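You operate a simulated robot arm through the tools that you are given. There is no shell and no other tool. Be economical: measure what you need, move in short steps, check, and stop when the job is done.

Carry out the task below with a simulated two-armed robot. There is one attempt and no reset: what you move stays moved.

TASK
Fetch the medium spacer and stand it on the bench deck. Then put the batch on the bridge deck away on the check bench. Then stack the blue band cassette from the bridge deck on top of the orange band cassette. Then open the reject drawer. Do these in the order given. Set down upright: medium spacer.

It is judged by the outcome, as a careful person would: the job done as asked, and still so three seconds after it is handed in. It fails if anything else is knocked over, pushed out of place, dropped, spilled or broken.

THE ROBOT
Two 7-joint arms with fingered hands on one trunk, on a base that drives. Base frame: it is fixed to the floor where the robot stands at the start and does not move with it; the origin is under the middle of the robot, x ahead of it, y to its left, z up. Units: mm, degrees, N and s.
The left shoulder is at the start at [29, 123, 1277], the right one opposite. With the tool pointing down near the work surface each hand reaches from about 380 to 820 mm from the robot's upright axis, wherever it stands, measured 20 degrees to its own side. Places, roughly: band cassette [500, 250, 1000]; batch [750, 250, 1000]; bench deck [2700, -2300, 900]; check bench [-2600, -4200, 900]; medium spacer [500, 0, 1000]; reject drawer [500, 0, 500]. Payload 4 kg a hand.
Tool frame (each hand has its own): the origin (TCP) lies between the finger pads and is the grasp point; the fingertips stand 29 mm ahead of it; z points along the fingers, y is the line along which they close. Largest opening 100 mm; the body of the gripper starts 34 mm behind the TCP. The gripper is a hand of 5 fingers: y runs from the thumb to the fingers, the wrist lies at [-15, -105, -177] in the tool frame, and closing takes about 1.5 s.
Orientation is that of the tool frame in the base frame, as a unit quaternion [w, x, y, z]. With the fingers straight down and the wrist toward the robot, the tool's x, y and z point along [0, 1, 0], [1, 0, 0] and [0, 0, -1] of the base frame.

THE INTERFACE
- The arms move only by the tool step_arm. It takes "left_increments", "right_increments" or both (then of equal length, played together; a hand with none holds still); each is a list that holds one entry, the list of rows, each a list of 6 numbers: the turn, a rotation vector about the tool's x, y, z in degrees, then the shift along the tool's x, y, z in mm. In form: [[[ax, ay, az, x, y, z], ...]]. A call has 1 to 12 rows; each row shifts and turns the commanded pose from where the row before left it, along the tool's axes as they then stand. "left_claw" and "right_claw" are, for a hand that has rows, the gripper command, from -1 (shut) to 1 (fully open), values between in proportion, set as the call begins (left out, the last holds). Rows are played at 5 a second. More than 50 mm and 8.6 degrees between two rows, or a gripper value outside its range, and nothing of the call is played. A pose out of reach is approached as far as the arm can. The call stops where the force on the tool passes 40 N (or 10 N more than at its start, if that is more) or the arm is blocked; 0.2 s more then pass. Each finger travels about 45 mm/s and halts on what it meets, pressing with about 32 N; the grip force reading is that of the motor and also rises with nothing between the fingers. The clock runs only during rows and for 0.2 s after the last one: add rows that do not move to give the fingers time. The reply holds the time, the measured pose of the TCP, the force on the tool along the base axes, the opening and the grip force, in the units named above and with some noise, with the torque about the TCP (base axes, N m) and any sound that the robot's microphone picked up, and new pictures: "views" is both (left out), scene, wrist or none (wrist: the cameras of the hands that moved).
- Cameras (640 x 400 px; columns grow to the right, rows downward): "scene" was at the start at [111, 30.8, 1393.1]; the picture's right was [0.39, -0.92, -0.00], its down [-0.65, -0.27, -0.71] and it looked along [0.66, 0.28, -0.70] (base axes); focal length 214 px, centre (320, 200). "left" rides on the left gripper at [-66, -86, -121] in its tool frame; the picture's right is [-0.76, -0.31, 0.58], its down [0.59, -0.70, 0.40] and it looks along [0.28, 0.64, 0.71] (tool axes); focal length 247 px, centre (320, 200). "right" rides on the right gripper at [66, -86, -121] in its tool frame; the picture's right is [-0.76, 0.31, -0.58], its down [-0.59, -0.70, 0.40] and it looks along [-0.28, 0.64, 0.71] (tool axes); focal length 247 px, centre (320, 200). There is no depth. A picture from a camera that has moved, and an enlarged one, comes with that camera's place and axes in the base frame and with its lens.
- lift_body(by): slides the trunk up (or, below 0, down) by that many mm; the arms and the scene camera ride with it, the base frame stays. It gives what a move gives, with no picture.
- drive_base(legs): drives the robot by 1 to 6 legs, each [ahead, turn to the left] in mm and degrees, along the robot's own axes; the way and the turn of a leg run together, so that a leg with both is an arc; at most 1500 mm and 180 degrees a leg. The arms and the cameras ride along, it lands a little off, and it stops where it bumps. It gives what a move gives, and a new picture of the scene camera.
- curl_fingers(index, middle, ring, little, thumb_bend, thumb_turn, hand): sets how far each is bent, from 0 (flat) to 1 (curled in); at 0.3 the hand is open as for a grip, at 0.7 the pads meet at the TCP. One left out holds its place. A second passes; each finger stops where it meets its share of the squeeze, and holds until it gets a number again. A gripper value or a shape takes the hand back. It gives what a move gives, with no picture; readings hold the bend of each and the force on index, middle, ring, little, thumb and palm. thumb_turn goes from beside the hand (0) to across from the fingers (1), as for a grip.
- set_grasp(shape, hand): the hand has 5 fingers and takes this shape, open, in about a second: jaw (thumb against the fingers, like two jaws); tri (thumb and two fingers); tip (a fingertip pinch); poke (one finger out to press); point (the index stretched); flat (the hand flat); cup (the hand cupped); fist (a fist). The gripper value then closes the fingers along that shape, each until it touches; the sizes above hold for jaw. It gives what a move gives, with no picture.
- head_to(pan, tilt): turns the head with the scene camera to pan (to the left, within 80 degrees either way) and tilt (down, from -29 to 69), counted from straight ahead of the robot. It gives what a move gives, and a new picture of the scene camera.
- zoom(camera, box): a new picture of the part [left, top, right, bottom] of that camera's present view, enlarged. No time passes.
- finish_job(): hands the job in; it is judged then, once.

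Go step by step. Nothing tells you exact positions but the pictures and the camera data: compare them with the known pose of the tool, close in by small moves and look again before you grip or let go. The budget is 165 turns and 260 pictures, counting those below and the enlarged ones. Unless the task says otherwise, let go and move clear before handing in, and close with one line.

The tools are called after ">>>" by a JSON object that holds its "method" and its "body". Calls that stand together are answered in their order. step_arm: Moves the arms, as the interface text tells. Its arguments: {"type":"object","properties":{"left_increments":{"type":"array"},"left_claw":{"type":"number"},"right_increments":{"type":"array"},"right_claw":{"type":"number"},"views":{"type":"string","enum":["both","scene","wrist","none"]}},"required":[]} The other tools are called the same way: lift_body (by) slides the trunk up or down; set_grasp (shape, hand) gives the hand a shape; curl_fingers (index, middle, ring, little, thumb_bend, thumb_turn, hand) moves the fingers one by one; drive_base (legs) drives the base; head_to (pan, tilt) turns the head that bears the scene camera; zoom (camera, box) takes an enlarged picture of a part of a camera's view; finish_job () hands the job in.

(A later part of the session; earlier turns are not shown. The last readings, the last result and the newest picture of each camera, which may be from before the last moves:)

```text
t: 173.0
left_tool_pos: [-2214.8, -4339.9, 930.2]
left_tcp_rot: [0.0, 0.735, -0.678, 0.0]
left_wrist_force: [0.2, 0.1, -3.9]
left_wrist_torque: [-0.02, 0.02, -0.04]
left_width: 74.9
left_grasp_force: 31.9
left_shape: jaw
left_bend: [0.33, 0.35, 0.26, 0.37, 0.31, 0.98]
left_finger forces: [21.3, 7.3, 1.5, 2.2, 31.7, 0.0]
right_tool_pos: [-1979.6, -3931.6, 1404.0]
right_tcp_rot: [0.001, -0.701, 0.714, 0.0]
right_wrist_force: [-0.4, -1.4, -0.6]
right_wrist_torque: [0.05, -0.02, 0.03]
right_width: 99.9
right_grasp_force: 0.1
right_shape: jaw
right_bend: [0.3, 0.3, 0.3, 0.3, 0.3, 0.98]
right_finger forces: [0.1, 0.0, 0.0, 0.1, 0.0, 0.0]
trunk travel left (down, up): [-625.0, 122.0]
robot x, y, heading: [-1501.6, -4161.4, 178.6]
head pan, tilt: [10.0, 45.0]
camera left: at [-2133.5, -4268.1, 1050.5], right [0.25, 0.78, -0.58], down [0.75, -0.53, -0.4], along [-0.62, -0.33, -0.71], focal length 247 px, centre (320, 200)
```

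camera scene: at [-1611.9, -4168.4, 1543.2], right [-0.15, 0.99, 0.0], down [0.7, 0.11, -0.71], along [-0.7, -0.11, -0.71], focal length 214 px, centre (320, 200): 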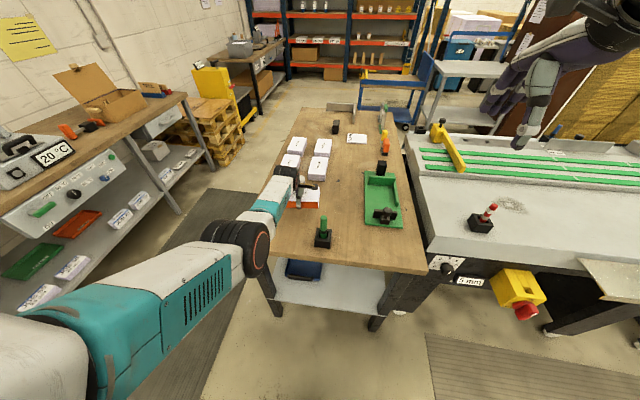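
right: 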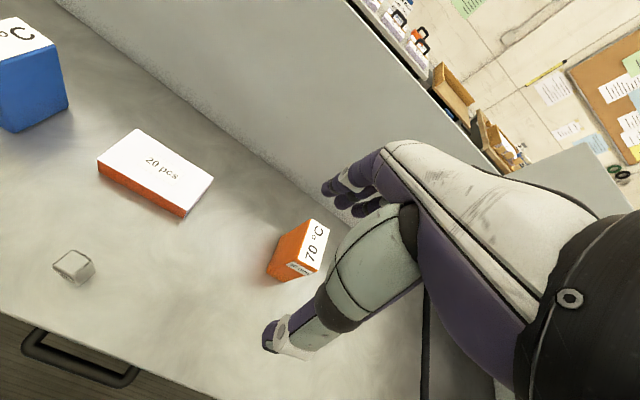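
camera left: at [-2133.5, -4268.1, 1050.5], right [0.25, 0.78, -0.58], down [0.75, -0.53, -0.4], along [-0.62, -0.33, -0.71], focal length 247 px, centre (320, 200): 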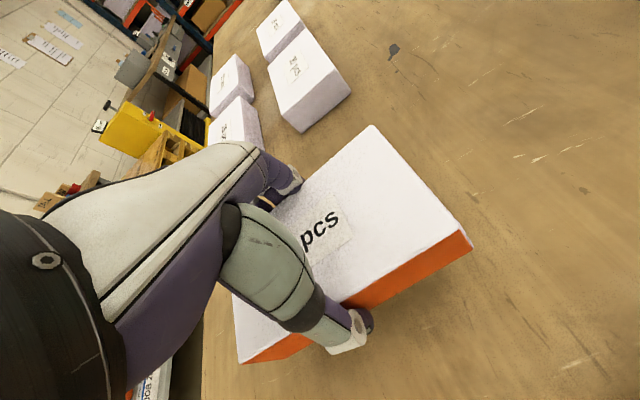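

>>> {"method": "step_arm", "body": {"left_increments": [[[0, 0, 0, 0, 0, 1.5], [0, 0, 0, 0, 0, 1.5], [0, 0, 0, 0, 0, 0]]], "views": "none"}}

>>> {"method": "zoom", "body": {"camera": "left", "box": [220, 220, 500, 400]}}

```text
t: 173.8
left_tool_pos: [-2213.3, -4341.4, 927.1]
left_tcp_rot: [0.0, 0.734, -0.679, 0.0]
left_wrist_force: [-0.2, 0.3, -3.4]
left_wrist_torque: [-0.01, 0.04, 0.03]
left_width: 74.8
left_grasp_force: 31.8
left_shape: jaw
left_bend: [0.33, 0.35, 0.26, 0.37, 0.31, 0.98]
left_finger forces: [21.2, 7.5, 1.5, 2.2, 31.7, 0.0]
right_tool_pos: [-1978.7, -3932.6, 1405.1]
right_tcp_rot: [0.001, -0.701, 0.713, 0.0]
right_wrist_force: [-0.1, -0.2, 0.9]
right_wrist_torque: [-0.02, -0.03, 0.02]
right_width: 99.8
right_grasp_force: 0.1
right_shape: jaw
right_bend: [0.3, 0.3, 0.3, 0.3, 0.3, 0.98]
right_finger forces: [0.0, 0.0, 0.0, 0.0, 0.0, 0.1]
trunk travel left (down, up): [-625.0, 122.0]
robot x, y, heading: [-1501.4, -4154.9, 178.4]
head pan, tilt: [10.0, 45.0]
```

```text
2.22 times, centred on (360, 310) of left
camera zoom: at [-2132.8, -4269.2, 1048.1], right [0.25, 0.78, -0.58], down [0.75, -0.53, -0.4], along [-0.62, -0.33, -0.71], focal length 549 px, centre (231, -44)
```

zoom: 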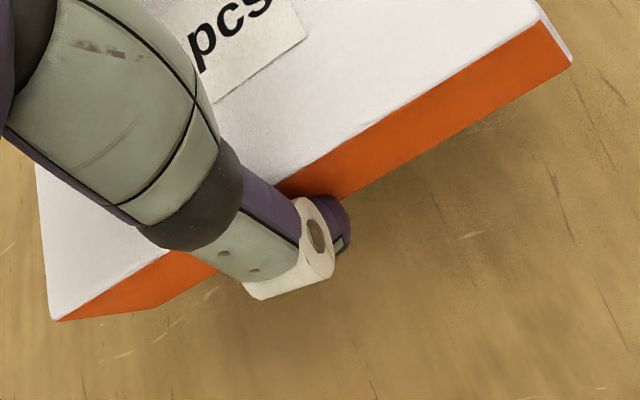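

>>> {"method": "step_arm", "body": {"left_increments": [[[0, 0, 0, 0, 0, 1.5], [0, 0, 0, 0, 0, 1.5], [0, 0, 0, 0, 0, 0]]], "views": "none"}}

>>> {"method": "step_arm", "body": {"left_increments": [[[0, 0, 0, 0, 0, 1.5], [0, 0, 0, 0, 0, 1.5], [0, 0, 0, 0, 0, 0]]], "views": "none"}}

>>> {"method": "zoom", "body": {"camera": "left", "box": [220, 220, 500, 400]}}

```text
t: 174.6
left_tool_pos: [-2213.1, -4341.5, 926.8]
left_tcp_rot: [0.0, 0.734, -0.679, 0.0]
left_wrist_force: [1.1, 0.0, -4.0]
left_wrist_torque: [-0.02, -0.02, -0.03]
left_width: 74.9
left_grasp_force: 32.4
left_shape: jaw
left_bend: [0.33, 0.35, 0.26, 0.37, 0.31, 0.98]
left_finger forces: [21.3, 7.6, 1.5, 2.2, 31.7, 0.0]
right_tool_pos: [-1979.2, -3931.8, 1404.1]
right_tcp_rot: [0.0, -0.701, 0.713, -0.001]
right_wrist_force: [0.5, 0.5, -0.4]
right_wrist_torque: [-0.02, 0.01, 0.0]
right_width: 100.1
right_grasp_force: 0.0
right_shape: jaw
right_bend: [0.3, 0.3, 0.3, 0.3, 0.3, 0.98]
right_finger forces: [0.0, 0.0, 0.0, 0.0, 0.0, 0.0]
trunk travel left (down, up): [-625.0, 122.0]
robot x, y, heading: [-1501.6, -4158.4, 178.7]
head pan, tilt: [10.0, 45.0]
```

```text
t: 175.4
left_tool_pos: [-2211.3, -4342.2, 923.9]
left_tcp_rot: [0.0, 0.734, -0.679, 0.0]
left_wrist_force: [0.1, -0.5, -2.0]
left_wrist_torque: [0.0, 0.0, 0.02]
left_width: 75.0
left_grasp_force: 32.1
left_shape: jaw
left_bend: [0.33, 0.35, 0.26, 0.37, 0.31, 0.98]
left_finger forces: [21.3, 7.5, 1.5, 2.2, 31.6, 0.0]
left hand out of reach, approached as far as the arm can: row 2
right_tool_pos: [-1980.2, -3932.4, 1404.1]
right_tcp_rot: [0.0, -0.701, 0.713, 0.0]
right_wrist_force: [0.3, 0.2, 0.8]
right_wrist_torque: [0.01, -0.03, 0.02]
right_width: 99.8
right_grasp_force: 0.1
right_shape: jaw
right_bend: [0.3, 0.3, 0.3, 0.3, 0.3, 0.98]
right_finger forces: [0.0, 0.0, 0.1, 0.0, 0.0, 0.1]
trunk travel left (down, up): [-625.0, 122.0]
robot x, y, heading: [-1500.5, -4158.8, 178.6]
head pan, tilt: [10.0, 45.0]
```

```text
2.22 times, centred on (360, 310) of left
camera zoom: at [-2130.8, -4270.3, 1044.4], right [0.25, 0.78, -0.58], down [0.75, -0.53, -0.4], along [-0.62, -0.33, -0.71], focal length 549 px, centre (231, -44)
```

zoom: 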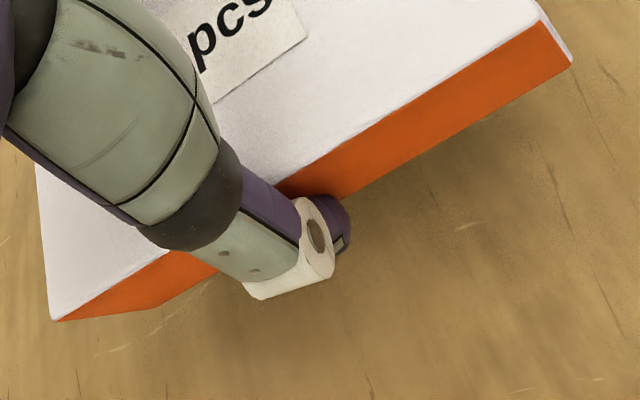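

The arm has reached its limit with the raised trunk, so I'll lower the trunk in small steps instead.

>>> {"method": "lift_body", "body": {"by": -5}}

>>> {"method": "lift_body", "body": {"by": -5}}

>>> {"method": "zoom", "body": {"camera": "left", "box": [0, 0, 640, 400]}}

```text
t: 175.9
left_tool_pos: [-2211.2, -4342.0, 918.3]
left_tcp_rot: [0.001, 0.735, -0.678, 0.0]
left_wrist_force: [-0.5, 0.3, -3.3]
left_wrist_torque: [0.0, 0.02, -0.01]
left_width: 74.9
left_grasp_force: 32.5
left_shape: jaw
left_bend: [0.33, 0.35, 0.26, 0.37, 0.31, 0.98]
left_finger forces: [21.3, 7.5, 1.5, 2.2, 31.6, 0.0]
right_tool_pos: [-1978.1, -3932.3, 1400.0]
right_tcp_rot: [0.002, -0.7, 0.714, -0.001]
right_wrist_force: [-1.0, 0.0, 0.1]
right_wrist_torque: [0.0, -0.01, 0.01]
right_width: 100.0
right_grasp_force: 0.1
right_shape: jaw
right_bend: [0.3, 0.3, 0.3, 0.3, 0.3, 0.98]
right_finger forces: [0.0, 0.0, 0.0, 0.0, 0.0, 0.0]
trunk travel left (down, up): [-620.0, 127.0]
robot x, y, heading: [-1504.2, -4157.3, 178.5]
head pan, tilt: [10.0, 45.0]
```

```text
t: 176.4
left_tool_pos: [-2211.1, -4342.9, 913.9]
left_tcp_rot: [0.0, 0.735, -0.678, 0.0]
left_wrist_force: [1.0, -0.8, -2.9]
left_wrist_torque: [-0.03, -0.01, -0.01]
left_width: 75.0
left_grasp_force: 32.1
left_shape: jaw
left_bend: [0.33, 0.35, 0.26, 0.37, 0.31, 0.98]
left_finger forces: [21.2, 7.6, 1.5, 2.2, 31.5, 0.0]
right_tool_pos: [-1979.2, -3931.4, 1393.4]
right_tcp_rot: [0.0, -0.701, 0.713, 0.0]
right_wrist_force: [-0.2, 0.2, -0.2]
right_wrist_torque: [-0.05, -0.01, -0.02]
right_width: 99.8
right_grasp_force: 0.1
right_shape: jaw
right_bend: [0.3, 0.3, 0.3, 0.3, 0.3, 0.98]
right_finger forces: [0.1, 0.0, 0.0, 0.1, 0.1, 0.1]
trunk travel left (down, up): [-615.0, 132.0]
robot x, y, heading: [-1502.3, -4153.7, 178.8]
head pan, tilt: [10.0, 45.0]
```

```text
1.00 times, centred on (320, 200) of left
camera zoom: at [-2130.6, -4270.2, 1034.3], right [0.25, 0.78, -0.58], down [0.75, -0.53, -0.4], along [-0.62, -0.33, -0.71], focal length 247 px, centre (320, 200)
```

zoom: 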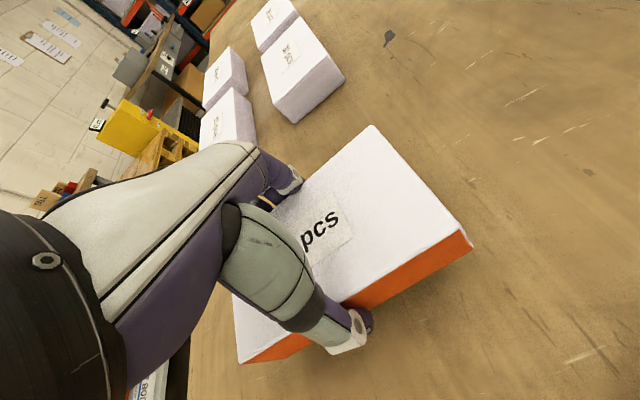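

Triangulating a mark on the table suggests the top is nearer z≈860; keep lowering gently.

>>> {"method": "lift_body", "body": {"by": -4}}

>>> {"method": "lift_body", "body": {"by": -3}}

>>> {"method": "lift_body", "body": {"by": -3}}

```text
t: 177.0
left_tool_pos: [-2211.0, -4341.3, 910.5]
left_tcp_rot: [0.0, 0.734, -0.679, -0.001]
left_wrist_force: [-0.7, 0.2, -3.6]
left_wrist_torque: [-0.02, 0.01, 0.0]
left_width: 75.0
left_grasp_force: 32.0
left_shape: jaw
left_bend: [0.33, 0.35, 0.26, 0.37, 0.31, 0.98]
left_finger forces: [21.4, 7.5, 1.5, 2.2, 31.6, 0.1]
right_tool_pos: [-1979.2, -3931.7, 1390.0]
right_tcp_rot: [0.0, -0.701, 0.713, 0.0]
right_wrist_force: [-0.2, 0.5, -0.2]
right_wrist_torque: [-0.02, -0.03, -0.03]
right_width: 99.6
right_grasp_force: 0.0
right_shape: jaw
right_bend: [0.3, 0.3, 0.3, 0.3, 0.3, 0.98]
right_finger forces: [0.0, 0.0, 0.1, 0.0, 0.1, 0.1]
trunk travel left (down, up): [-611.0, 136.0]
robot x, y, heading: [-1502.6, -4160.5, 178.9]
head pan, tilt: [10.0, 45.0]
```

```text
t: 177.5
left_tool_pos: [-2211.4, -4341.5, 906.6]
left_tcp_rot: [0.0, 0.734, -0.679, 0.0]
left_wrist_force: [0.1, 0.3, -2.5]
left_wrist_torque: [0.02, -0.01, -0.02]
left_width: 74.9
left_grasp_force: 31.9
left_shape: jaw
left_bend: [0.33, 0.35, 0.26, 0.37, 0.31, 0.98]
left_finger forces: [21.3, 7.5, 1.5, 2.2, 31.6, 0.1]
right_tool_pos: [-1979.1, -3931.5, 1387.1]
right_tcp_rot: [0.0, -0.7, 0.714, -0.001]
right_wrist_force: [0.4, -0.4, 1.1]
right_wrist_torque: [-0.02, 0.03, 0.04]
right_width: 99.9
right_grasp_force: 0.0
right_shape: jaw
right_bend: [0.3, 0.3, 0.3, 0.3, 0.3, 0.98]
right_finger forces: [0.1, 0.0, 0.0, 0.0, 0.0, 0.1]
trunk travel left (down, up): [-608.0, 139.0]
robot x, y, heading: [-1501.5, -4157.2, 178.4]
head pan, tilt: [10.0, 45.0]
```

```text
t: 178.0
left_tool_pos: [-2210.5, -4341.5, 904.4]
left_tcp_rot: [0.0, 0.734, -0.679, -0.001]
left_wrist_force: [-0.5, -0.8, -4.3]
left_wrist_torque: [-0.02, 0.03, 0.02]
left_width: 74.8
left_grasp_force: 32.5
left_shape: jaw
left_bend: [0.33, 0.35, 0.26, 0.37, 0.31, 0.98]
left_finger forces: [21.3, 7.5, 1.4, 2.2, 31.6, 0.1]
right_tool_pos: [-1979.6, -3931.9, 1385.3]
right_tcp_rot: [0.0, -0.701, 0.713, -0.001]
right_wrist_force: [0.3, 0.2, 0.1]
right_wrist_torque: [0.0, 0.01, 0.02]
right_width: 99.9
right_grasp_force: 0.1
right_shape: jaw
right_bend: [0.3, 0.3, 0.3, 0.3, 0.3, 0.98]
right_finger forces: [0.0, 0.1, 0.1, 0.1, 0.0, 0.0]
trunk travel left (down, up): [-605.0, 142.0]
robot x, y, heading: [-1505.1, -4159.8, 178.8]
head pan, tilt: [10.0, 45.0]
```

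>>> {"method": "lift_body", "body": {"by": -3}}

>>> {"method": "lift_body", "body": {"by": -3}}

>>> {"method": "lift_body", "body": {"by": -3}}

>>> {"method": "zoom", "body": {"camera": "left", "box": [0, 0, 640, 400]}}

```text
t: 178.5
left_tool_pos: [-2212.0, -4342.8, 900.2]
left_tcp_rot: [0.0, 0.734, -0.679, 0.0]
left_wrist_force: [0.0, 0.5, -3.4]
left_wrist_torque: [-0.01, 0.0, -0.01]
left_width: 75.0
left_grasp_force: 32.4
left_shape: jaw
left_bend: [0.33, 0.35, 0.26, 0.37, 0.31, 0.98]
left_finger forces: [21.3, 7.6, 1.5, 2.2, 31.5, 0.1]
right_tool_pos: [-1979.8, -3931.1, 1382.2]
right_tcp_rot: [0.001, -0.701, 0.713, 0.0]
right_wrist_force: [-0.4, -0.3, -0.1]
right_wrist_torque: [-0.03, 0.02, 0.0]
right_width: 99.7
right_grasp_force: 0.0
right_shape: jaw
right_bend: [0.3, 0.3, 0.3, 0.3, 0.3, 0.98]
right_finger forces: [0.1, 0.0, 0.0, 0.0, 0.0, 0.0]
trunk travel left (down, up): [-602.0, 145.0]
robot x, y, heading: [-1499.2, -4156.7, 178.7]
head pan, tilt: [10.0, 45.0]
```

```text
t: 179.1
left_tool_pos: [-2211.4, -4341.9, 897.3]
left_tcp_rot: [0.0, 0.734, -0.679, 0.0]
left_wrist_force: [0.0, 0.1, -3.8]
left_wrist_torque: [-0.06, 0.03, 0.0]
left_width: 74.8
left_grasp_force: 32.0
left_shape: jaw
left_bend: [0.33, 0.35, 0.26, 0.37, 0.31, 0.98]
left_finger forces: [21.4, 7.5, 1.5, 2.2, 31.6, 0.0]
right_tool_pos: [-1979.5, -3932.6, 1378.8]
right_tcp_rot: [0.0, -0.701, 0.713, -0.001]
right_wrist_force: [0.0, 0.1, -1.0]
right_wrist_torque: [0.01, -0.02, 0.03]
right_width: 99.9
right_grasp_force: 0.0
right_shape: jaw
right_bend: [0.3, 0.3, 0.3, 0.3, 0.3, 0.98]
right_finger forces: [0.1, 0.0, 0.0, 0.1, 0.0, 0.1]
trunk travel left (down, up): [-599.0, 148.0]
robot x, y, heading: [-1503.5, -4157.8, 178.6]
head pan, tilt: [10.0, 45.0]
```

```text
t: 179.6
left_tool_pos: [-2212.3, -4341.4, 896.4]
left_tcp_rot: [0.001, 0.734, -0.679, 0.0]
left_wrist_force: [0.1, 1.1, -0.4]
left_wrist_torque: [-0.18, -0.12, 0.06]
left_width: 74.7
left_grasp_force: 32.2
left_shape: jaw
left_bend: [0.33, 0.35, 0.26, 0.37, 0.31, 0.98]
left_finger forces: [21.8, 7.0, 1.3, 3.5, 31.8, 0.0]
right_tool_pos: [-1978.9, -3931.7, 1374.3]
right_tcp_rot: [0.001, -0.701, 0.713, 0.0]
right_wrist_force: [0.1, -0.2, -0.4]
right_wrist_torque: [-0.01, 0.02, -0.01]
right_width: 99.7
right_grasp_force: 0.1
right_shape: jaw
right_bend: [0.3, 0.3, 0.3, 0.3, 0.3, 0.98]
right_finger forces: [0.0, 0.1, 0.0, 0.0, 0.0, 0.0]
trunk travel left (down, up): [-596.0, 151.0]
robot x, y, heading: [-1500.3, -4158.5, 178.6]
head pan, tilt: [10.0, 45.0]
```

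```text
1.00 times, centred on (320, 200) of left
camera zoom: at [-2130.8, -4270.0, 1015.9], right [0.25, 0.78, -0.58], down [0.75, -0.53, -0.4], along [-0.62, -0.33, -0.71], focal length 247 px, centre (320, 200)
```

zoom: 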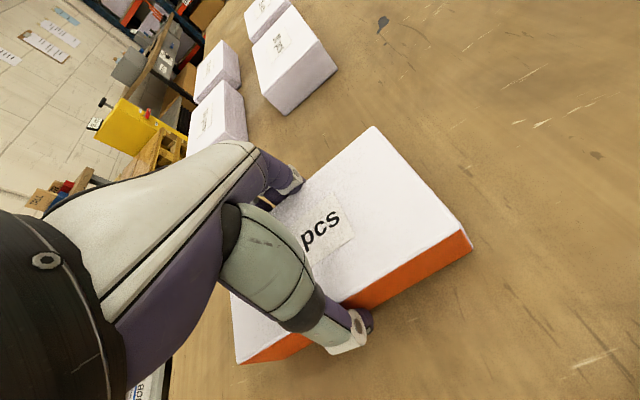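

Contact begins (force rising). One more small step, then open the hand.

>>> {"method": "lift_body", "body": {"by": -2}}

>>> {"method": "step_arm", "body": {"left_increments": [[[0, 0, 0, 0, 0, 0], [0, 0, 0, 0, 0, 0], [0, 0, 0, 0, 0, 0], [0, 0, 0, 0, 0, 0], [0, 0, 0, 0, 0, 0], [0, 0, 0, 0, 0, 0]]], "left_claw": 1, "views": "wrist"}}

```text
t: 180.1
left_tool_pos: [-2212.5, -4341.2, 894.9]
left_tcp_rot: [0.0, 0.734, -0.68, -0.001]
left_wrist_force: [0.1, 0.8, 5.7]
left_wrist_torque: [-0.26, -0.41, 0.03]
left_width: 75.2
left_grasp_force: 32.4
left_shape: jaw
left_bend: [0.33, 0.35, 0.26, 0.37, 0.3, 0.98]
left_finger forces: [22.4, 6.8, 1.1, 4.1, 32.3, 0.1]
right_tool_pos: [-1978.0, -3931.3, 1373.7]
right_tcp_rot: [0.0, -0.701, 0.713, 0.0]
right_wrist_force: [-0.6, 0.7, 0.8]
right_wrist_torque: [-0.01, -0.04, 0.03]
right_width: 100.1
right_grasp_force: 0.1
right_shape: jaw
right_bend: [0.3, 0.3, 0.3, 0.3, 0.3, 0.98]
right_finger forces: [0.0, 0.1, 0.0, 0.0, 0.1, 0.0]
trunk travel left (down, up): [-594.0, 153.0]
robot x, y, heading: [-1502.2, -4159.4, 178.3]
head pan, tilt: [10.0, 45.0]
```

```text
t: 181.5
left_tool_pos: [-2211.1, -4341.8, 893.8]
left_tcp_rot: [0.0, 0.734, -0.679, -0.001]
left_wrist_force: [-0.2, 0.6, 0.1]
left_wrist_torque: [0.0, -0.01, 0.0]
left_width: 99.9
left_grasp_force: 0.0
left_shape: jaw
left_bend: [0.3, 0.3, 0.3, 0.3, 0.3, 0.98]
left_finger forces: [0.7, 0.0, 0.0, 0.0, 0.0, 0.1]
right_tool_pos: [-1978.2, -3931.6, 1374.0]
right_tcp_rot: [0.0, -0.701, 0.713, 0.0]
right_wrist_force: [0.1, 0.3, -0.1]
right_wrist_torque: [0.0, 0.01, 0.04]
right_width: 99.8
right_grasp_force: 0.1
right_shape: jaw
right_bend: [0.3, 0.3, 0.3, 0.3, 0.3, 0.98]
right_finger forces: [0.0, 0.0, 0.0, 0.0, 0.0, 0.0]
trunk travel left (down, up): [-594.0, 153.0]
robot x, y, heading: [-1503.3, -4157.3, 178.8]
head pan, tilt: [10.0, 45.0]
camera left: at [-2130.5, -4270.2, 1013.3], right [0.25, 0.78, -0.58], down [0.75, -0.53, -0.4], along [-0.62, -0.33, -0.71], focal length 247 px, centre (320, 200)
```

left: 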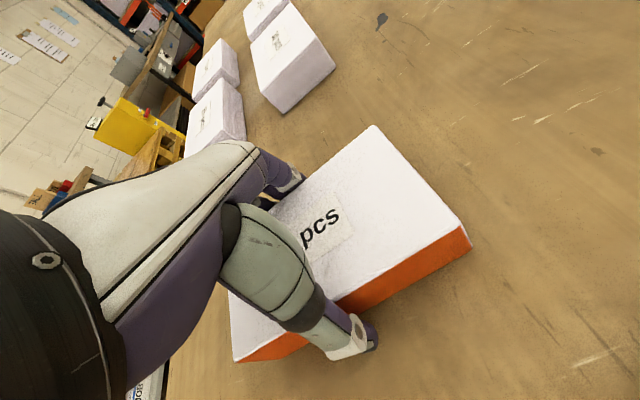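

Released. Nudge to centre, lift straight up, and check.

>>> {"method": "step_arm", "body": {"left_increments": [[[0, 0, 0, 0, 2, 0], [0, 0, 0, 0, 0, -15], [0, 0, 0, 0, 0, -20], [0, 0, 0, 0, 0, -30], [0, 0, 0, 0, 0, -45], [0, 0, 0, 0, 0, -45], [0, 0, 0, 0, 0, -45], [0, 0, 0, 0, 0, -45], [0, 0, 0, 0, 0, 0]]], "views": "scene"}}

>>> {"method": "zoom", "body": {"camera": "scene", "box": [220, 100, 420, 260]}}

```text
t: 183.5
left_tool_pos: [-2287.9, -4342.9, 1112.9]
left_tcp_rot: [-0.001, 0.734, -0.679, 0.001]
left_wrist_force: [-0.2, 1.1, -1.1]
left_wrist_torque: [0.02, 0.03, -0.05]
left_width: 99.9
left_grasp_force: 0.1
left_shape: jaw
left_bend: [0.3, 0.3, 0.3, 0.3, 0.3, 0.98]
left_finger forces: [0.0, 0.1, 0.1, 0.0, 0.0, 0.1]
left hand out of reach, approached as far as the arm can: row 2, 3, 4, 5, 6, 7, 8
right_tool_pos: [-1978.5, -3932.1, 1373.2]
right_tcp_rot: [0.0, -0.701, 0.713, 0.0]
right_wrist_force: [0.3, -0.6, 0.3]
right_wrist_torque: [-0.02, 0.0, -0.03]
right_width: 99.7
right_grasp_force: 0.0
right_shape: jaw
right_bend: [0.3, 0.3, 0.3, 0.3, 0.3, 0.98]
right_finger forces: [0.0, 0.1, 0.0, 0.1, 0.0, 0.1]
trunk travel left (down, up): [-594.0, 153.0]
robot x, y, heading: [-1501.2, -4157.7, 178.7]
head pan, tilt: [10.0, 45.0]
camera scene: at [-1612.6, -4168.2, 1512.1], right [-0.15, 0.99, 0.0], down [0.7, 0.11, -0.71], along [-0.7, -0.11, -0.71], focal length 214 px, centre (320, 200)
```

scene: 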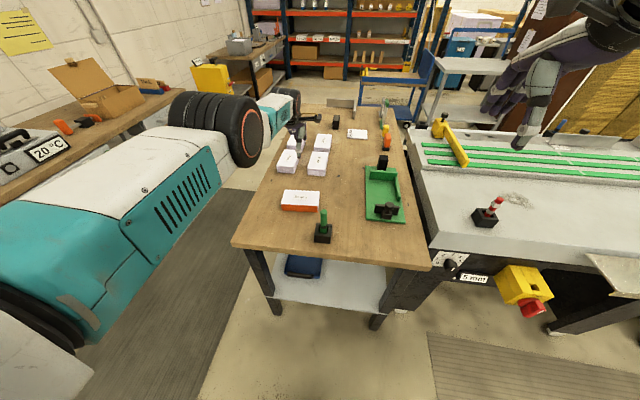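

```text
2.50 times, centred on (320, 180) of scene
camera zoom: at [-1612.6, -4168.2, 1512.1], right [-0.15, 0.99, 0.0], down [0.7, 0.11, -0.71], along [-0.7, -0.11, -0.71], focal length 536 px, centre (320, 250)
```

zoom: 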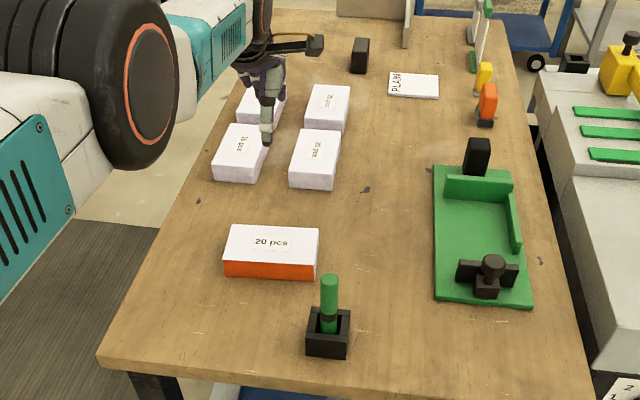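

The batch stands well on the check bench, nothing disturbed. Retract upward and back, then restore the trunk height.

>>> {"method": "step_arm", "body": {"left_increments": [[[0, 0, 0, 0, -20, -40], [0, 0, 0, 0, -20, -40], [0, 0, 0, 0, -45, 0], [0, 0, 0, 0, -45, 0], [0, 0, 0, 0, -45, 0], [0, 0, 0, 0, -45, 0], [0, 0, 0, 0, -20, 0], [0, 0, 0, 0, 0, 0]]], "views": "scene"}}

```text
t: 185.3
left_tool_pos: [-2294.2, -4324.5, 1179.0]
left_tcp_rot: [0.0, 0.734, -0.679, 0.002]
left_wrist_force: [-0.6, 0.2, 0.2]
left_wrist_torque: [0.01, 0.0, -0.01]
left_width: 100.1
left_grasp_force: 0.1
left_shape: jaw
left_bend: [0.3, 0.3, 0.3, 0.3, 0.3, 0.98]
left_finger forces: [0.1, 0.1, 0.0, 0.1, 0.0, 0.0]
left hand out of reach, approached as far as the arm can: row 1, 2, 3, 4, 5, 6, 7
right_tool_pos: [-1978.2, -3931.2, 1373.4]
right_tcp_rot: [0.0, -0.7, 0.714, -0.001]
right_wrist_force: [-0.5, -0.3, -0.8]
right_wrist_torque: [0.01, 0.0, 0.01]
right_width: 99.8
right_grasp_force: 0.0
right_shape: jaw
right_bend: [0.3, 0.3, 0.3, 0.3, 0.3, 0.98]
right_finger forces: [0.0, 0.0, 0.0, 0.1, 0.1, 0.0]
trunk travel left (down, up): [-594.0, 153.0]
robot x, y, heading: [-1502.5, -4155.1, 178.6]
head pan, tilt: [10.0, 45.0]
camera scene: at [-1612.3, -4168.3, 1512.2], right [-0.15, 0.99, 0.0], down [0.7, 0.11, -0.71], along [-0.7, -0.11, -0.71], focal length 214 px, centre (320, 200)
```

scene: 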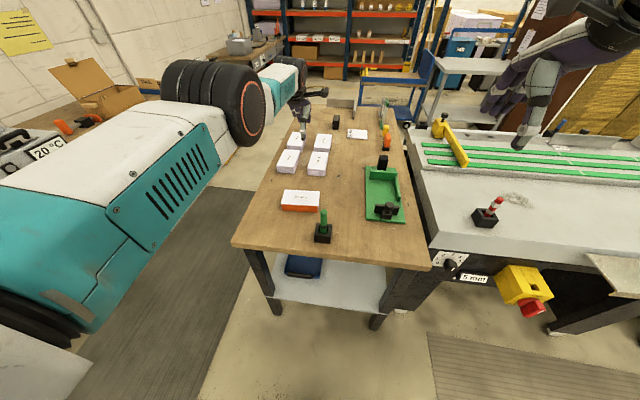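

The arm got stuck in an odd elbow posture. I'll command a pose that was reachable before (above the batch) to recover it.

>>> {"method": "step_arm", "body": {"left_increments": [[[0, 0, 0, 0, 45, -10], [0, 0, 0, 0, 45, -10], [0, 0, 0, 0, 45, -10], [0, 0, 0, 0, 45, -10], [0, 0, 0, 0, 40, 0], [0, 0, 0, 0, 0, 0], [0, 0, 0, 0, 0, 0], [0, 0, 0, 0, 0, 0]]], "views": "scene"}}

```text
t: 187.1
left_tool_pos: [-2297.6, -4333.8, 1205.3]
left_tcp_rot: [0.0, 0.735, -0.678, 0.0]
left_wrist_force: [-0.2, 0.8, -0.2]
left_wrist_torque: [0.03, -0.03, 0.02]
left_width: 99.9
left_grasp_force: 0.1
left_shape: jaw
left_bend: [0.3, 0.3, 0.3, 0.3, 0.3, 0.98]
left_finger forces: [0.0, 0.1, 0.1, 0.0, 0.0, 0.0]
left hand out of reach, approached as far as the arm can: row 1, 2, 3, 4, 5
right_tool_pos: [-1977.3, -3930.5, 1373.2]
right_tcp_rot: [0.0, -0.7, 0.714, 0.0]
right_wrist_force: [-0.7, -0.3, 0.3]
right_wrist_torque: [-0.02, 0.0, -0.02]
right_width: 99.7
right_grasp_force: 0.1
right_shape: jaw
right_bend: [0.3, 0.3, 0.3, 0.3, 0.3, 0.98]
right_finger forces: [0.0, 0.0, 0.1, 0.1, 0.0, 0.1]
trunk travel left (down, up): [-594.0, 153.0]
robot x, y, heading: [-1504.1, -4155.1, 178.8]
head pan, tilt: [10.0, 45.0]
camera scene: at [-1612.3, -4168.2, 1512.2], right [-0.15, 0.99, 0.0], down [0.7, 0.11, -0.71], along [-0.7, -0.11, -0.71], focal length 214 px, centre (320, 200)
```

scene: 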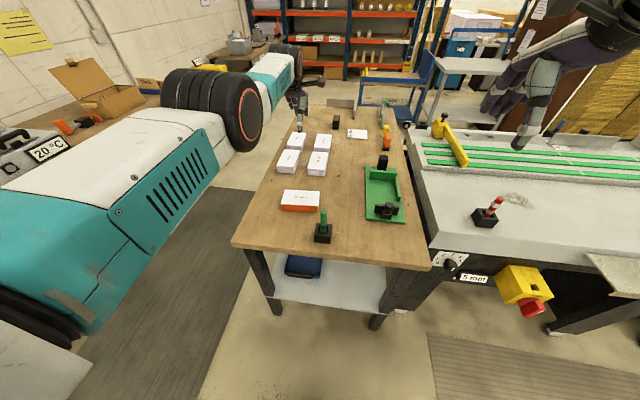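

>>> {"method": "step_arm", "body": {"left_increments": [[[0, 0, 0, 0, 40, 25], [0, 0, 0, 0, 40, 25], [0, 0, 0, 0, 20, 5], [0, 0, 0, 0, 0, 0], [0, 0, 0, 0, 0, -10], [0, 0, 0, 0, 0, -10], [0, 0, 0, 0, 0, 0]]], "views": "wrist"}}

```text
t: 188.7
left_tool_pos: [-2298.4, -4338.0, 1181.8]
left_tcp_rot: [-0.001, 0.735, -0.678, 0.0]
left_wrist_force: [-0.1, -0.3, -0.3]
left_wrist_torque: [0.0, 0.02, -0.01]
left_width: 99.7
left_grasp_force: 0.0
left_shape: jaw
left_bend: [0.3, 0.3, 0.3, 0.3, 0.3, 0.98]
left_finger forces: [0.0, 0.0, 0.0, 0.0, 0.0, 0.0]
left hand out of reach, approached as far as the arm can: row 1, 2, 3
right_tool_pos: [-1977.7, -3931.6, 1374.3]
right_tcp_rot: [0.0, -0.7, 0.714, 0.0]
right_wrist_force: [-0.2, -0.2, -0.1]
right_wrist_torque: [-0.01, 0.02, -0.01]
right_width: 100.0
right_grasp_force: 0.1
right_shape: jaw
right_bend: [0.3, 0.3, 0.3, 0.3, 0.3, 0.98]
right_finger forces: [0.0, 0.0, 0.0, 0.0, 0.0, 0.0]
trunk travel left (down, up): [-594.0, 153.0]
robot x, y, heading: [-1500.5, -4155.6, 178.6]
head pan, tilt: [10.0, 45.0]
camera left: at [-2216.5, -4267.2, 1302.6], right [0.25, 0.78, -0.58], down [0.75, -0.53, -0.4], along [-0.62, -0.33, -0.71], focal length 247 px, centre (320, 200)
```

left: 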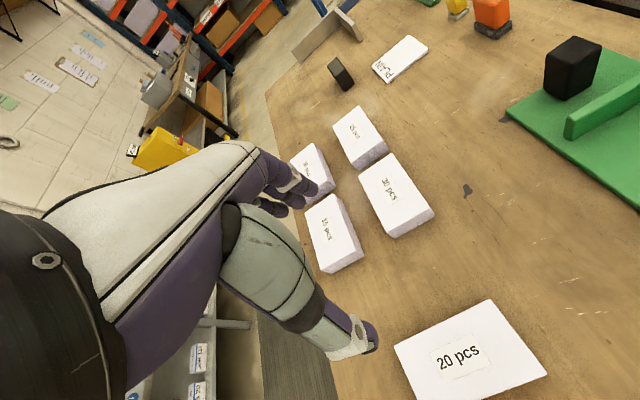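

Converged again. Try small lateral-left and upward steps to find a way out.

>>> {"method": "step_arm", "body": {"left_increments": [[[0, 0, 0, 0, 0, -20], [0, 0, 0, 0, 0, -20], [0, 0, 0, 25, 0, -10], [0, 0, 0, 25, 0, -10], [0, 0, 0, 25, -10, 0], [0, 0, 0, 25, -10, 0], [0, 0, 0, 25, -10, 0], [0, 0, 0, 0, 0, 0]]], "views": "scene"}}

```text
t: 190.5
left_tool_pos: [-2257.3, -4461.6, 1239.5]
left_tcp_rot: [0.001, 0.735, -0.678, 0.0]
left_wrist_force: [0.0, 0.4, -0.5]
left_wrist_torque: [-0.01, -0.01, -0.01]
left_width: 99.8
left_grasp_force: 0.0
left_shape: jaw
left_bend: [0.3, 0.3, 0.3, 0.3, 0.3, 0.98]
left_finger forces: [0.0, 0.1, 0.0, 0.0, 0.0, 0.0]
right_tool_pos: [-1979.0, -3932.0, 1373.4]
right_tcp_rot: [0.0, -0.7, 0.714, 0.0]
right_wrist_force: [0.1, -0.7, -1.0]
right_wrist_torque: [-0.05, 0.0, -0.01]
right_width: 99.8
right_grasp_force: 0.1
right_shape: jaw
right_bend: [0.3, 0.3, 0.3, 0.3, 0.3, 0.98]
right_finger forces: [0.1, 0.1, 0.0, 0.0, 0.0, 0.1]
trunk travel left (down, up): [-594.0, 153.0]
robot x, y, heading: [-1504.7, -4163.9, 178.6]
head pan, tilt: [10.0, 45.0]
camera scene: at [-1612.4, -4167.5, 1512.2], right [-0.15, 0.99, 0.0], down [0.7, 0.11, -0.71], along [-0.7, -0.11, -0.71], focal length 214 px, centre (320, 200)
```

scene: 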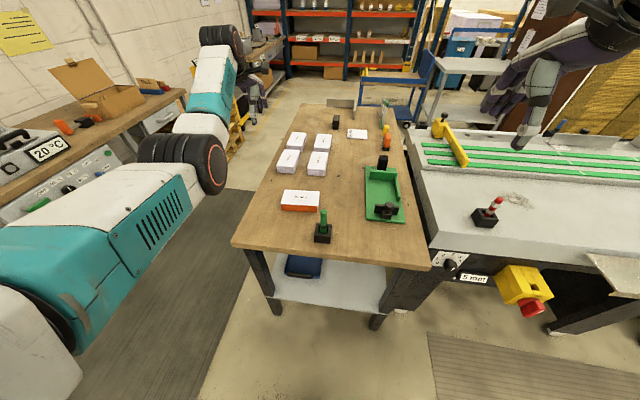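

Recovered. Now retract straight back.

>>> {"method": "step_arm", "body": {"left_increments": [[[0, 0, 0, 0, -30, 0], [0, 0, 0, 0, -30, 0], [0, 0, 0, 0, -30, 0], [0, 0, 0, 0, -30, 0], [0, 0, 0, 0, -30, 0], [0, 0, 0, -10, -30, 0], [0, 0, 0, -10, -30, 0], [0, 0, 0, -10, -30, 0], [0, 0, 0, 0, 0, 0]]], "views": "scene"}}

>>> {"method": "zoom", "body": {"camera": "scene", "box": [220, 100, 420, 260]}}

```text
t: 192.5
left_tool_pos: [-2020.1, -4414.3, 1239.7]
left_tcp_rot: [0.0, 0.734, -0.679, 0.002]
left_wrist_force: [-0.4, 0.9, -0.8]
left_wrist_torque: [0.01, -0.04, 0.0]
left_width: 100.0
left_grasp_force: 0.1
left_shape: jaw
left_bend: [0.3, 0.3, 0.3, 0.3, 0.3, 0.98]
left_finger forces: [0.0, 0.0, 0.1, 0.1, 0.0, 0.0]
right_tool_pos: [-1979.4, -3930.6, 1373.9]
right_tcp_rot: [0.0, -0.7, 0.714, 0.0]
right_wrist_force: [-0.1, 0.6, -0.2]
right_wrist_torque: [0.01, -0.02, 0.0]
right_width: 99.8
right_grasp_force: 0.1
right_shape: jaw
right_bend: [0.3, 0.3, 0.3, 0.3, 0.3, 0.98]
right_finger forces: [0.0, 0.0, 0.0, 0.1, 0.0, 0.1]
trunk travel left (down, up): [-594.0, 153.0]
robot x, y, heading: [-1503.1, -4155.5, 178.6]
head pan, tilt: [10.0, 45.0]
camera scene: at [-1613.0, -4167.3, 1512.1], right [-0.15, 0.99, 0.0], down [0.7, 0.11, -0.71], along [-0.7, -0.11, -0.71], focal length 214 px, centre (320, 200)
```

scene: 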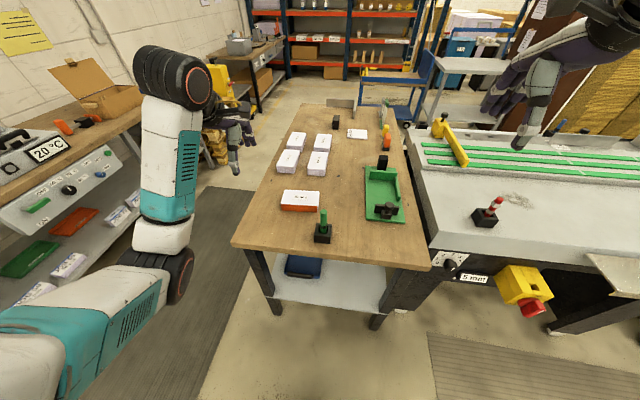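

```text
2.50 times, centred on (320, 180) of scene
camera zoom: at [-1613.0, -4167.3, 1512.1], right [-0.15, 0.99, 0.0], down [0.7, 0.11, -0.71], along [-0.7, -0.11, -0.71], focal length 536 px, centre (320, 250)
```

zoom: 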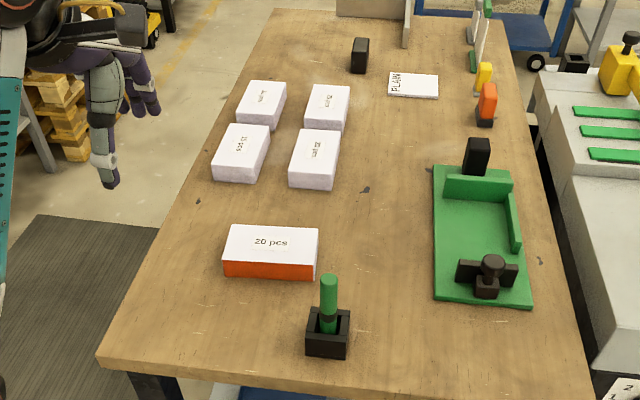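

All in place. Back away and drive back toward the bridge.

>>> {"method": "drive_base", "body": {"legs": [[-120, 0], [0, -88.6], [950, 0], [0, -53], [1000, 0], [0, 53]]}}

>>> {"method": "lift_body", "body": {"by": -119}}

>>> {"method": "head_to", "body": {"pan": 0, "tilt": 35}}

```text
t: 211.6
left_tool_pos: [-762.0, -2124.2, 1240.6]
left_tcp_rot: [0.0, -0.025, 1.0, 0.0]
left_wrist_force: [0.8, -0.4, 0.0]
left_wrist_torque: [-0.01, -0.02, 0.0]
left_width: 100.1
left_grasp_force: 0.1
left_shape: jaw
left_bend: [0.3, 0.3, 0.3, 0.3, 0.3, 0.98]
left_finger forces: [0.0, 0.0, 0.1, 0.0, 0.1, 0.0]
right_tool_pos: [-280.0, -2179.7, 1373.6]
right_tcp_rot: [0.0, 0.023, 1.0, 0.0]
right_wrist_force: [-0.8, 0.4, 0.4]
right_wrist_torque: [-0.01, 0.02, 0.0]
right_width: 99.9
right_grasp_force: 0.0
right_shape: jaw
right_bend: [0.3, 0.3, 0.3, 0.3, 0.3, 0.98]
right_finger forces: [0.0, 0.0, 0.1, 0.1, 0.1, 0.0]
trunk travel left (down, up): [-594.0, 153.0]
robot x, y, heading: [-517.5, -2645.5, 87.3]
head pan, tilt: [10.0, 45.0]
camera scene: at [-528.0, -2538.9, 1512.2], right [0.99, 0.12, 0.0], down [0.09, -0.7, -0.71], along [-0.09, 0.7, -0.71], focal length 214 px, centre (320, 200)
```

scene: 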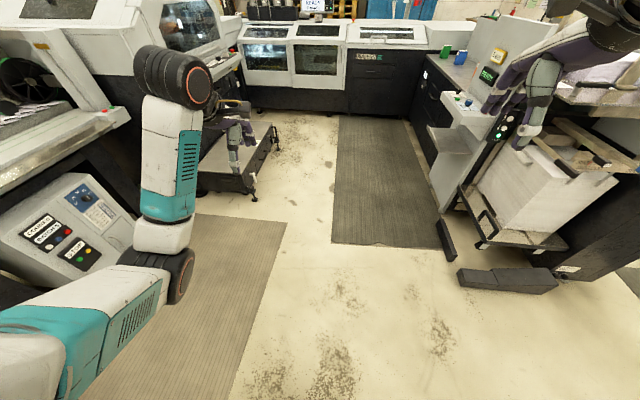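

```text
t: 213.1
left_tool_pos: [-761.3, -2125.7, 1120.8]
left_tcp_rot: [0.0, -0.026, 1.0, 0.0]
left_wrist_force: [0.6, -0.5, 0.3]
left_wrist_torque: [0.01, 0.01, 0.0]
left_width: 100.1
left_grasp_force: 0.1
left_shape: jaw
left_bend: [0.3, 0.3, 0.3, 0.3, 0.3, 0.98]
left_finger forces: [0.1, 0.0, 0.1, 0.0, 0.1, 0.1]
right_tool_pos: [-280.1, -2179.9, 1254.5]
right_tcp_rot: [0.0, 0.024, 1.0, 0.0]
right_wrist_force: [-0.6, -0.9, -0.3]
right_wrist_torque: [0.01, 0.01, -0.02]
right_width: 99.8
right_grasp_force: 0.0
right_shape: jaw
right_bend: [0.3, 0.3, 0.3, 0.3, 0.3, 0.98]
right_finger forces: [0.0, 0.0, 0.0, 0.0, 0.0, 0.0]
trunk travel left (down, up): [-475.0, 272.0]
robot x, y, heading: [-518.1, -2648.2, 87.2]
head pan, tilt: [10.0, 45.0]
```

```text
t: 213.8
left_tool_pos: [-762.1, -2123.8, 1121.0]
left_tcp_rot: [0.0, -0.025, 1.0, 0.0]
left_wrist_force: [0.1, 0.4, -0.4]
left_wrist_torque: [0.01, -0.01, -0.01]
left_width: 99.9
left_grasp_force: 0.1
left_shape: jaw
left_bend: [0.3, 0.3, 0.3, 0.3, 0.3, 0.98]
left_finger forces: [0.0, 0.0, 0.1, 0.0, 0.1, 0.0]
right_tool_pos: [-280.3, -2179.4, 1254.0]
right_tcp_rot: [-0.001, 0.023, 1.0, 0.0]
right_wrist_force: [0.5, -0.2, 0.1]
right_wrist_torque: [0.04, 0.0, 0.02]
right_width: 99.9
right_grasp_force: 0.0
right_shape: jaw
right_bend: [0.3, 0.3, 0.3, 0.3, 0.3, 0.98]
right_finger forces: [0.0, 0.0, 0.0, 0.1, 0.0, 0.0]
trunk travel left (down, up): [-475.0, 272.0]
robot x, y, heading: [-519.6, -2652.4, 87.3]
head pan, tilt: [0.0, 35.0]
camera scene: at [-513.0, -2523.7, 1407.3], right [1.0, -0.05, 0.0], down [-0.03, -0.57, -0.82], along [0.04, 0.82, -0.57], focal length 214 px, centre (320, 200)
```

scene: 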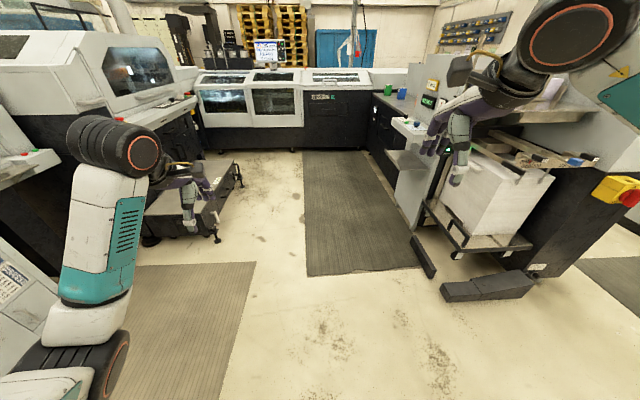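

>>> {"method": "drive_base", "body": {"legs": [[1500, 5], [1090, 0], [0, -92]]}}

>>> {"method": "head_to", "body": {"pan": 5, "tilt": 40}}

```text
t: 230.1
left_tool_pos: [-46.1, 189.0, 1121.1]
left_tcp_rot: [0.0, 0.665, 0.747, 0.0]
left_wrist_force: [-0.9, 0.5, -0.1]
left_wrist_torque: [0.01, -0.01, 0.01]
left_width: 100.2
left_grasp_force: 0.0
left_shape: jaw
left_bend: [0.3, 0.3, 0.3, 0.3, 0.3, 0.98]
left_finger forces: [0.0, 0.0, 0.0, 0.0, 0.1, 0.1]
right_tool_pos: [-69.2, -295.6, 1253.9]
right_tcp_rot: [0.001, 0.701, 0.713, 0.001]
right_wrist_force: [-0.2, -0.4, 0.9]
right_wrist_torque: [0.03, -0.04, 0.0]
right_width: 99.4
right_grasp_force: 0.0
right_shape: jaw
right_bend: [0.3, 0.3, 0.3, 0.3, 0.3, 0.98]
right_finger forces: [0.0, 0.1, 0.0, 0.1, 0.1, 0.0]
trunk travel left (down, up): [-475.0, 272.0]
robot x, y, heading: [-552.2, -89.1, 0.6]
head pan, tilt: [0.0, 35.0]
camera scene: at [-429.0, -85.4, 1407.3], right [0.01, -1.0, 0.0], down [-0.57, -0.01, -0.82], along [0.82, 0.01, -0.57], focal length 214 px, centre (320, 200)
```

scene: 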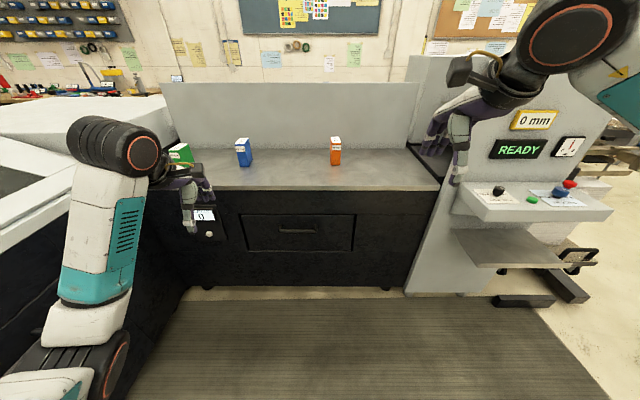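

```text
t: 230.8
left_tool_pos: [-44.4, 188.6, 1121.0]
left_tcp_rot: [-0.001, 0.665, 0.747, 0.0]
left_wrist_force: [-0.3, -1.1, 0.2]
left_wrist_torque: [0.02, -0.02, -0.04]
left_width: 100.2
left_grasp_force: 0.0
left_shape: jaw
left_bend: [0.3, 0.3, 0.3, 0.3, 0.3, 0.98]
left_finger forces: [0.0, 0.0, 0.0, 0.1, 0.1, 0.0]
right_tool_pos: [-69.3, -295.0, 1255.6]
right_tcp_rot: [0.0, 0.701, 0.713, -0.001]
right_wrist_force: [0.9, -0.5, -0.2]
right_wrist_torque: [0.0, 0.01, -0.01]
right_width: 99.9
right_grasp_force: 0.1
right_shape: jaw
right_bend: [0.3, 0.3, 0.3, 0.3, 0.3, 0.98]
right_finger forces: [0.1, 0.0, 0.0, 0.1, 0.0, 0.0]
trunk travel left (down, up): [-475.0, 272.0]
robot x, y, heading: [-555.5, -91.2, 0.8]
head pan, tilt: [5.0, 40.0]
camera scene: at [-432.4, -78.0, 1399.8], right [0.1, -0.99, 0.0], down [-0.64, -0.06, -0.77], along [0.76, 0.08, -0.64], focal length 214 px, centre (320, 200)
```

scene: 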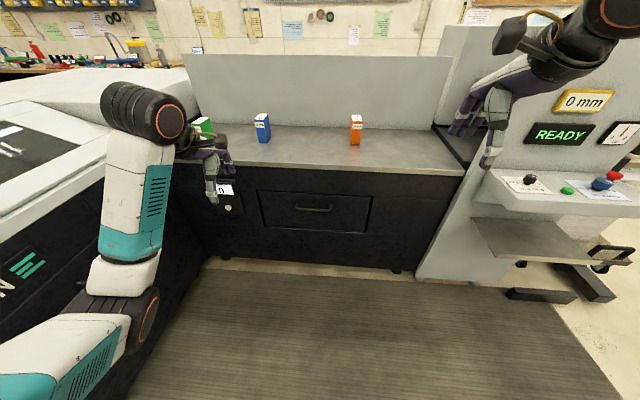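

>>> {"method": "drive_base", "body": {"legs": [[275, 10], [278, -10.7]]}}

>>> {"method": "zoom", "body": {"camera": "scene", "box": [180, 100, 340, 200]}}

>>> {"method": "zoom", "body": {"camera": "scene", "box": [300, 100, 460, 200]}}

```text
t: 234.3
left_tool_pos: [516.7, 235.0, 1121.0]
left_tcp_rot: [0.0, 0.671, 0.742, 0.0]
left_wrist_force: [-0.8, -0.3, -0.3]
left_wrist_torque: [0.03, 0.02, -0.02]
left_width: 100.1
left_grasp_force: 0.0
left_shape: jaw
left_bend: [0.3, 0.3, 0.3, 0.3, 0.3, 0.98]
left_finger forces: [0.0, 0.0, 0.0, 0.1, 0.0, 0.1]
right_tool_pos: [485.1, -248.4, 1254.3]
right_tcp_rot: [-0.001, 0.706, 0.708, 0.0]
right_wrist_force: [0.1, -0.3, 0.2]
right_wrist_torque: [-0.01, 0.01, -0.04]
right_width: 99.9
right_grasp_force: 0.1
right_shape: jaw
right_bend: [0.3, 0.3, 0.3, 0.3, 0.3, 0.98]
right_finger forces: [0.1, 0.0, 0.0, 0.1, 0.0, 0.1]
trunk travel left (down, up): [-475.0, 272.0]
robot x, y, heading: [5.1, -30.4, -0.2]
head pan, tilt: [5.0, 40.0]
camera scene: at [125.4, -25.8, 1399.8], right [0.08, -1.0, 0.0], down [-0.64, -0.05, -0.77], along [0.76, 0.06, -0.64], focal length 214 px, centre (320, 200)
```

scene: 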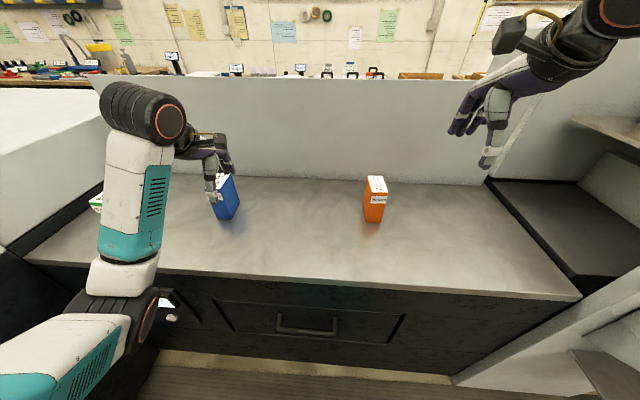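

```text
4.00 times, centred on (260, 150) of scene
camera zoom: at [125.4, -25.8, 1399.8], right [0.08, -1.0, 0.0], down [-0.64, -0.05, -0.77], along [0.76, 0.06, -0.64], focal length 858 px, centre (560, 400)
```

zoom: 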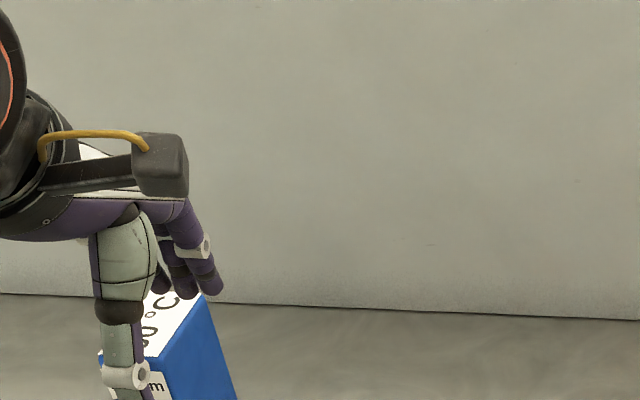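

```text
4.00 times, centred on (380, 150) of scene
camera zoom: at [125.4, -25.8, 1399.8], right [0.08, -1.0, 0.0], down [-0.64, -0.05, -0.77], along [0.76, 0.06, -0.64], focal length 858 px, centre (80, 400)
```

zoom: 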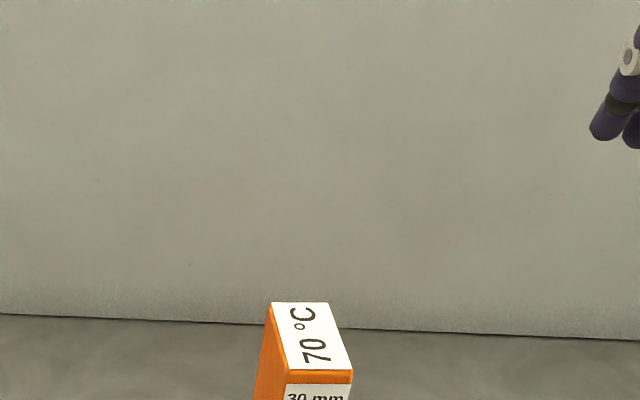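

Cassettes are ~45 × 90 × 120 mm; I'll grip across the 45 mm side with the hand turned 90°. For reach to both cassettes I'll shift the robot to y≈65.

>>> {"method": "drive_base", "body": {"legs": [[-470, 0], [240, 24], [250, -24]]}}

```text
t: 239.9
left_tool_pos: [505.6, 334.1, 1120.4]
left_tcp_rot: [0.0, 0.669, 0.743, 0.001]
left_wrist_force: [0.9, -0.7, 0.5]
left_wrist_torque: [0.01, 0.0, 0.0]
left_width: 99.9
left_grasp_force: 0.0
left_shape: jaw
left_bend: [0.3, 0.3, 0.3, 0.3, 0.3, 0.98]
left_finger forces: [0.0, 0.0, 0.1, 0.1, 0.0, 0.0]
right_tool_pos: [476.0, -148.8, 1254.7]
right_tcp_rot: [0.0, 0.704, 0.71, 0.0]
right_wrist_force: [-0.2, -0.7, 0.5]
right_wrist_torque: [-0.01, 0.04, -0.01]
right_width: 99.9
right_grasp_force: 0.1
right_shape: jaw
right_bend: [0.3, 0.3, 0.3, 0.3, 0.3, 0.98]
right_finger forces: [0.1, 0.0, 0.0, 0.1, 0.1, 0.0]
trunk travel left (down, up): [-475.0, 272.0]
robot x, y, heading: [-3.8, 67.7, 0.1]
head pan, tilt: [5.0, 40.0]
camera scene: at [115.4, 73.1, 1399.8], right [0.09, -1.0, 0.0], down [-0.64, -0.06, -0.77], along [0.76, 0.07, -0.64], focal length 214 px, centre (320, 200)
```

scene: 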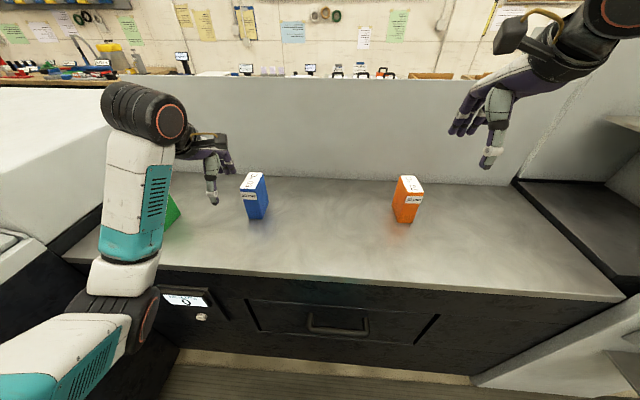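

>>> {"method": "zoom", "body": {"camera": "scene", "box": [200, 150, 320, 240]}}

>>> {"method": "zoom", "body": {"camera": "scene", "box": [350, 150, 470, 240]}}

```text
4.44 times, centred on (260, 195) of scene
camera zoom: at [115.4, 73.1, 1399.8], right [0.09, -1.0, 0.0], down [-0.64, -0.06, -0.77], along [0.76, 0.07, -0.64], focal length 953 px, centre (587, 222)
```

zoom: 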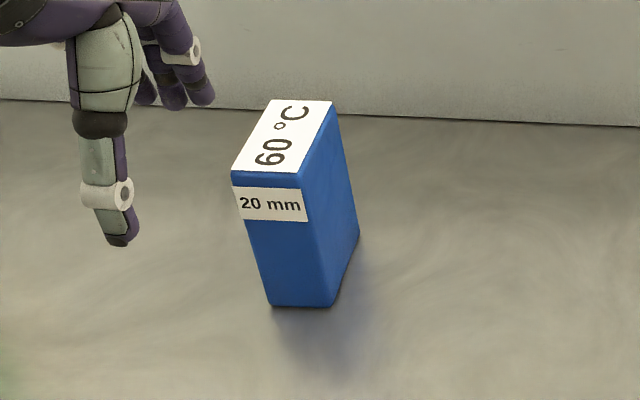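

```text
4.44 times, centred on (410, 195) of scene
camera zoom: at [115.4, 73.1, 1399.8], right [0.09, -1.0, 0.0], down [-0.64, -0.06, -0.77], along [0.76, 0.07, -0.64], focal length 953 px, centre (-80, 222)
```

zoom: 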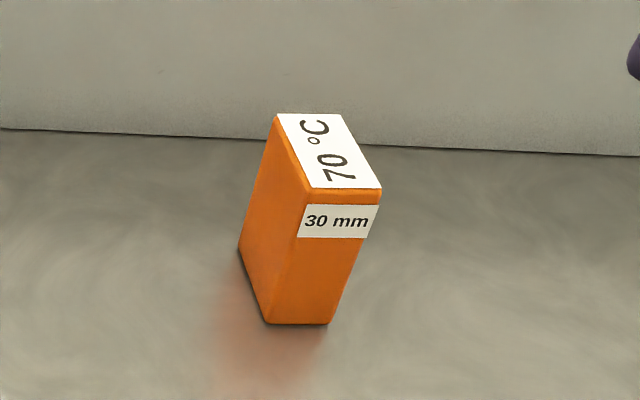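

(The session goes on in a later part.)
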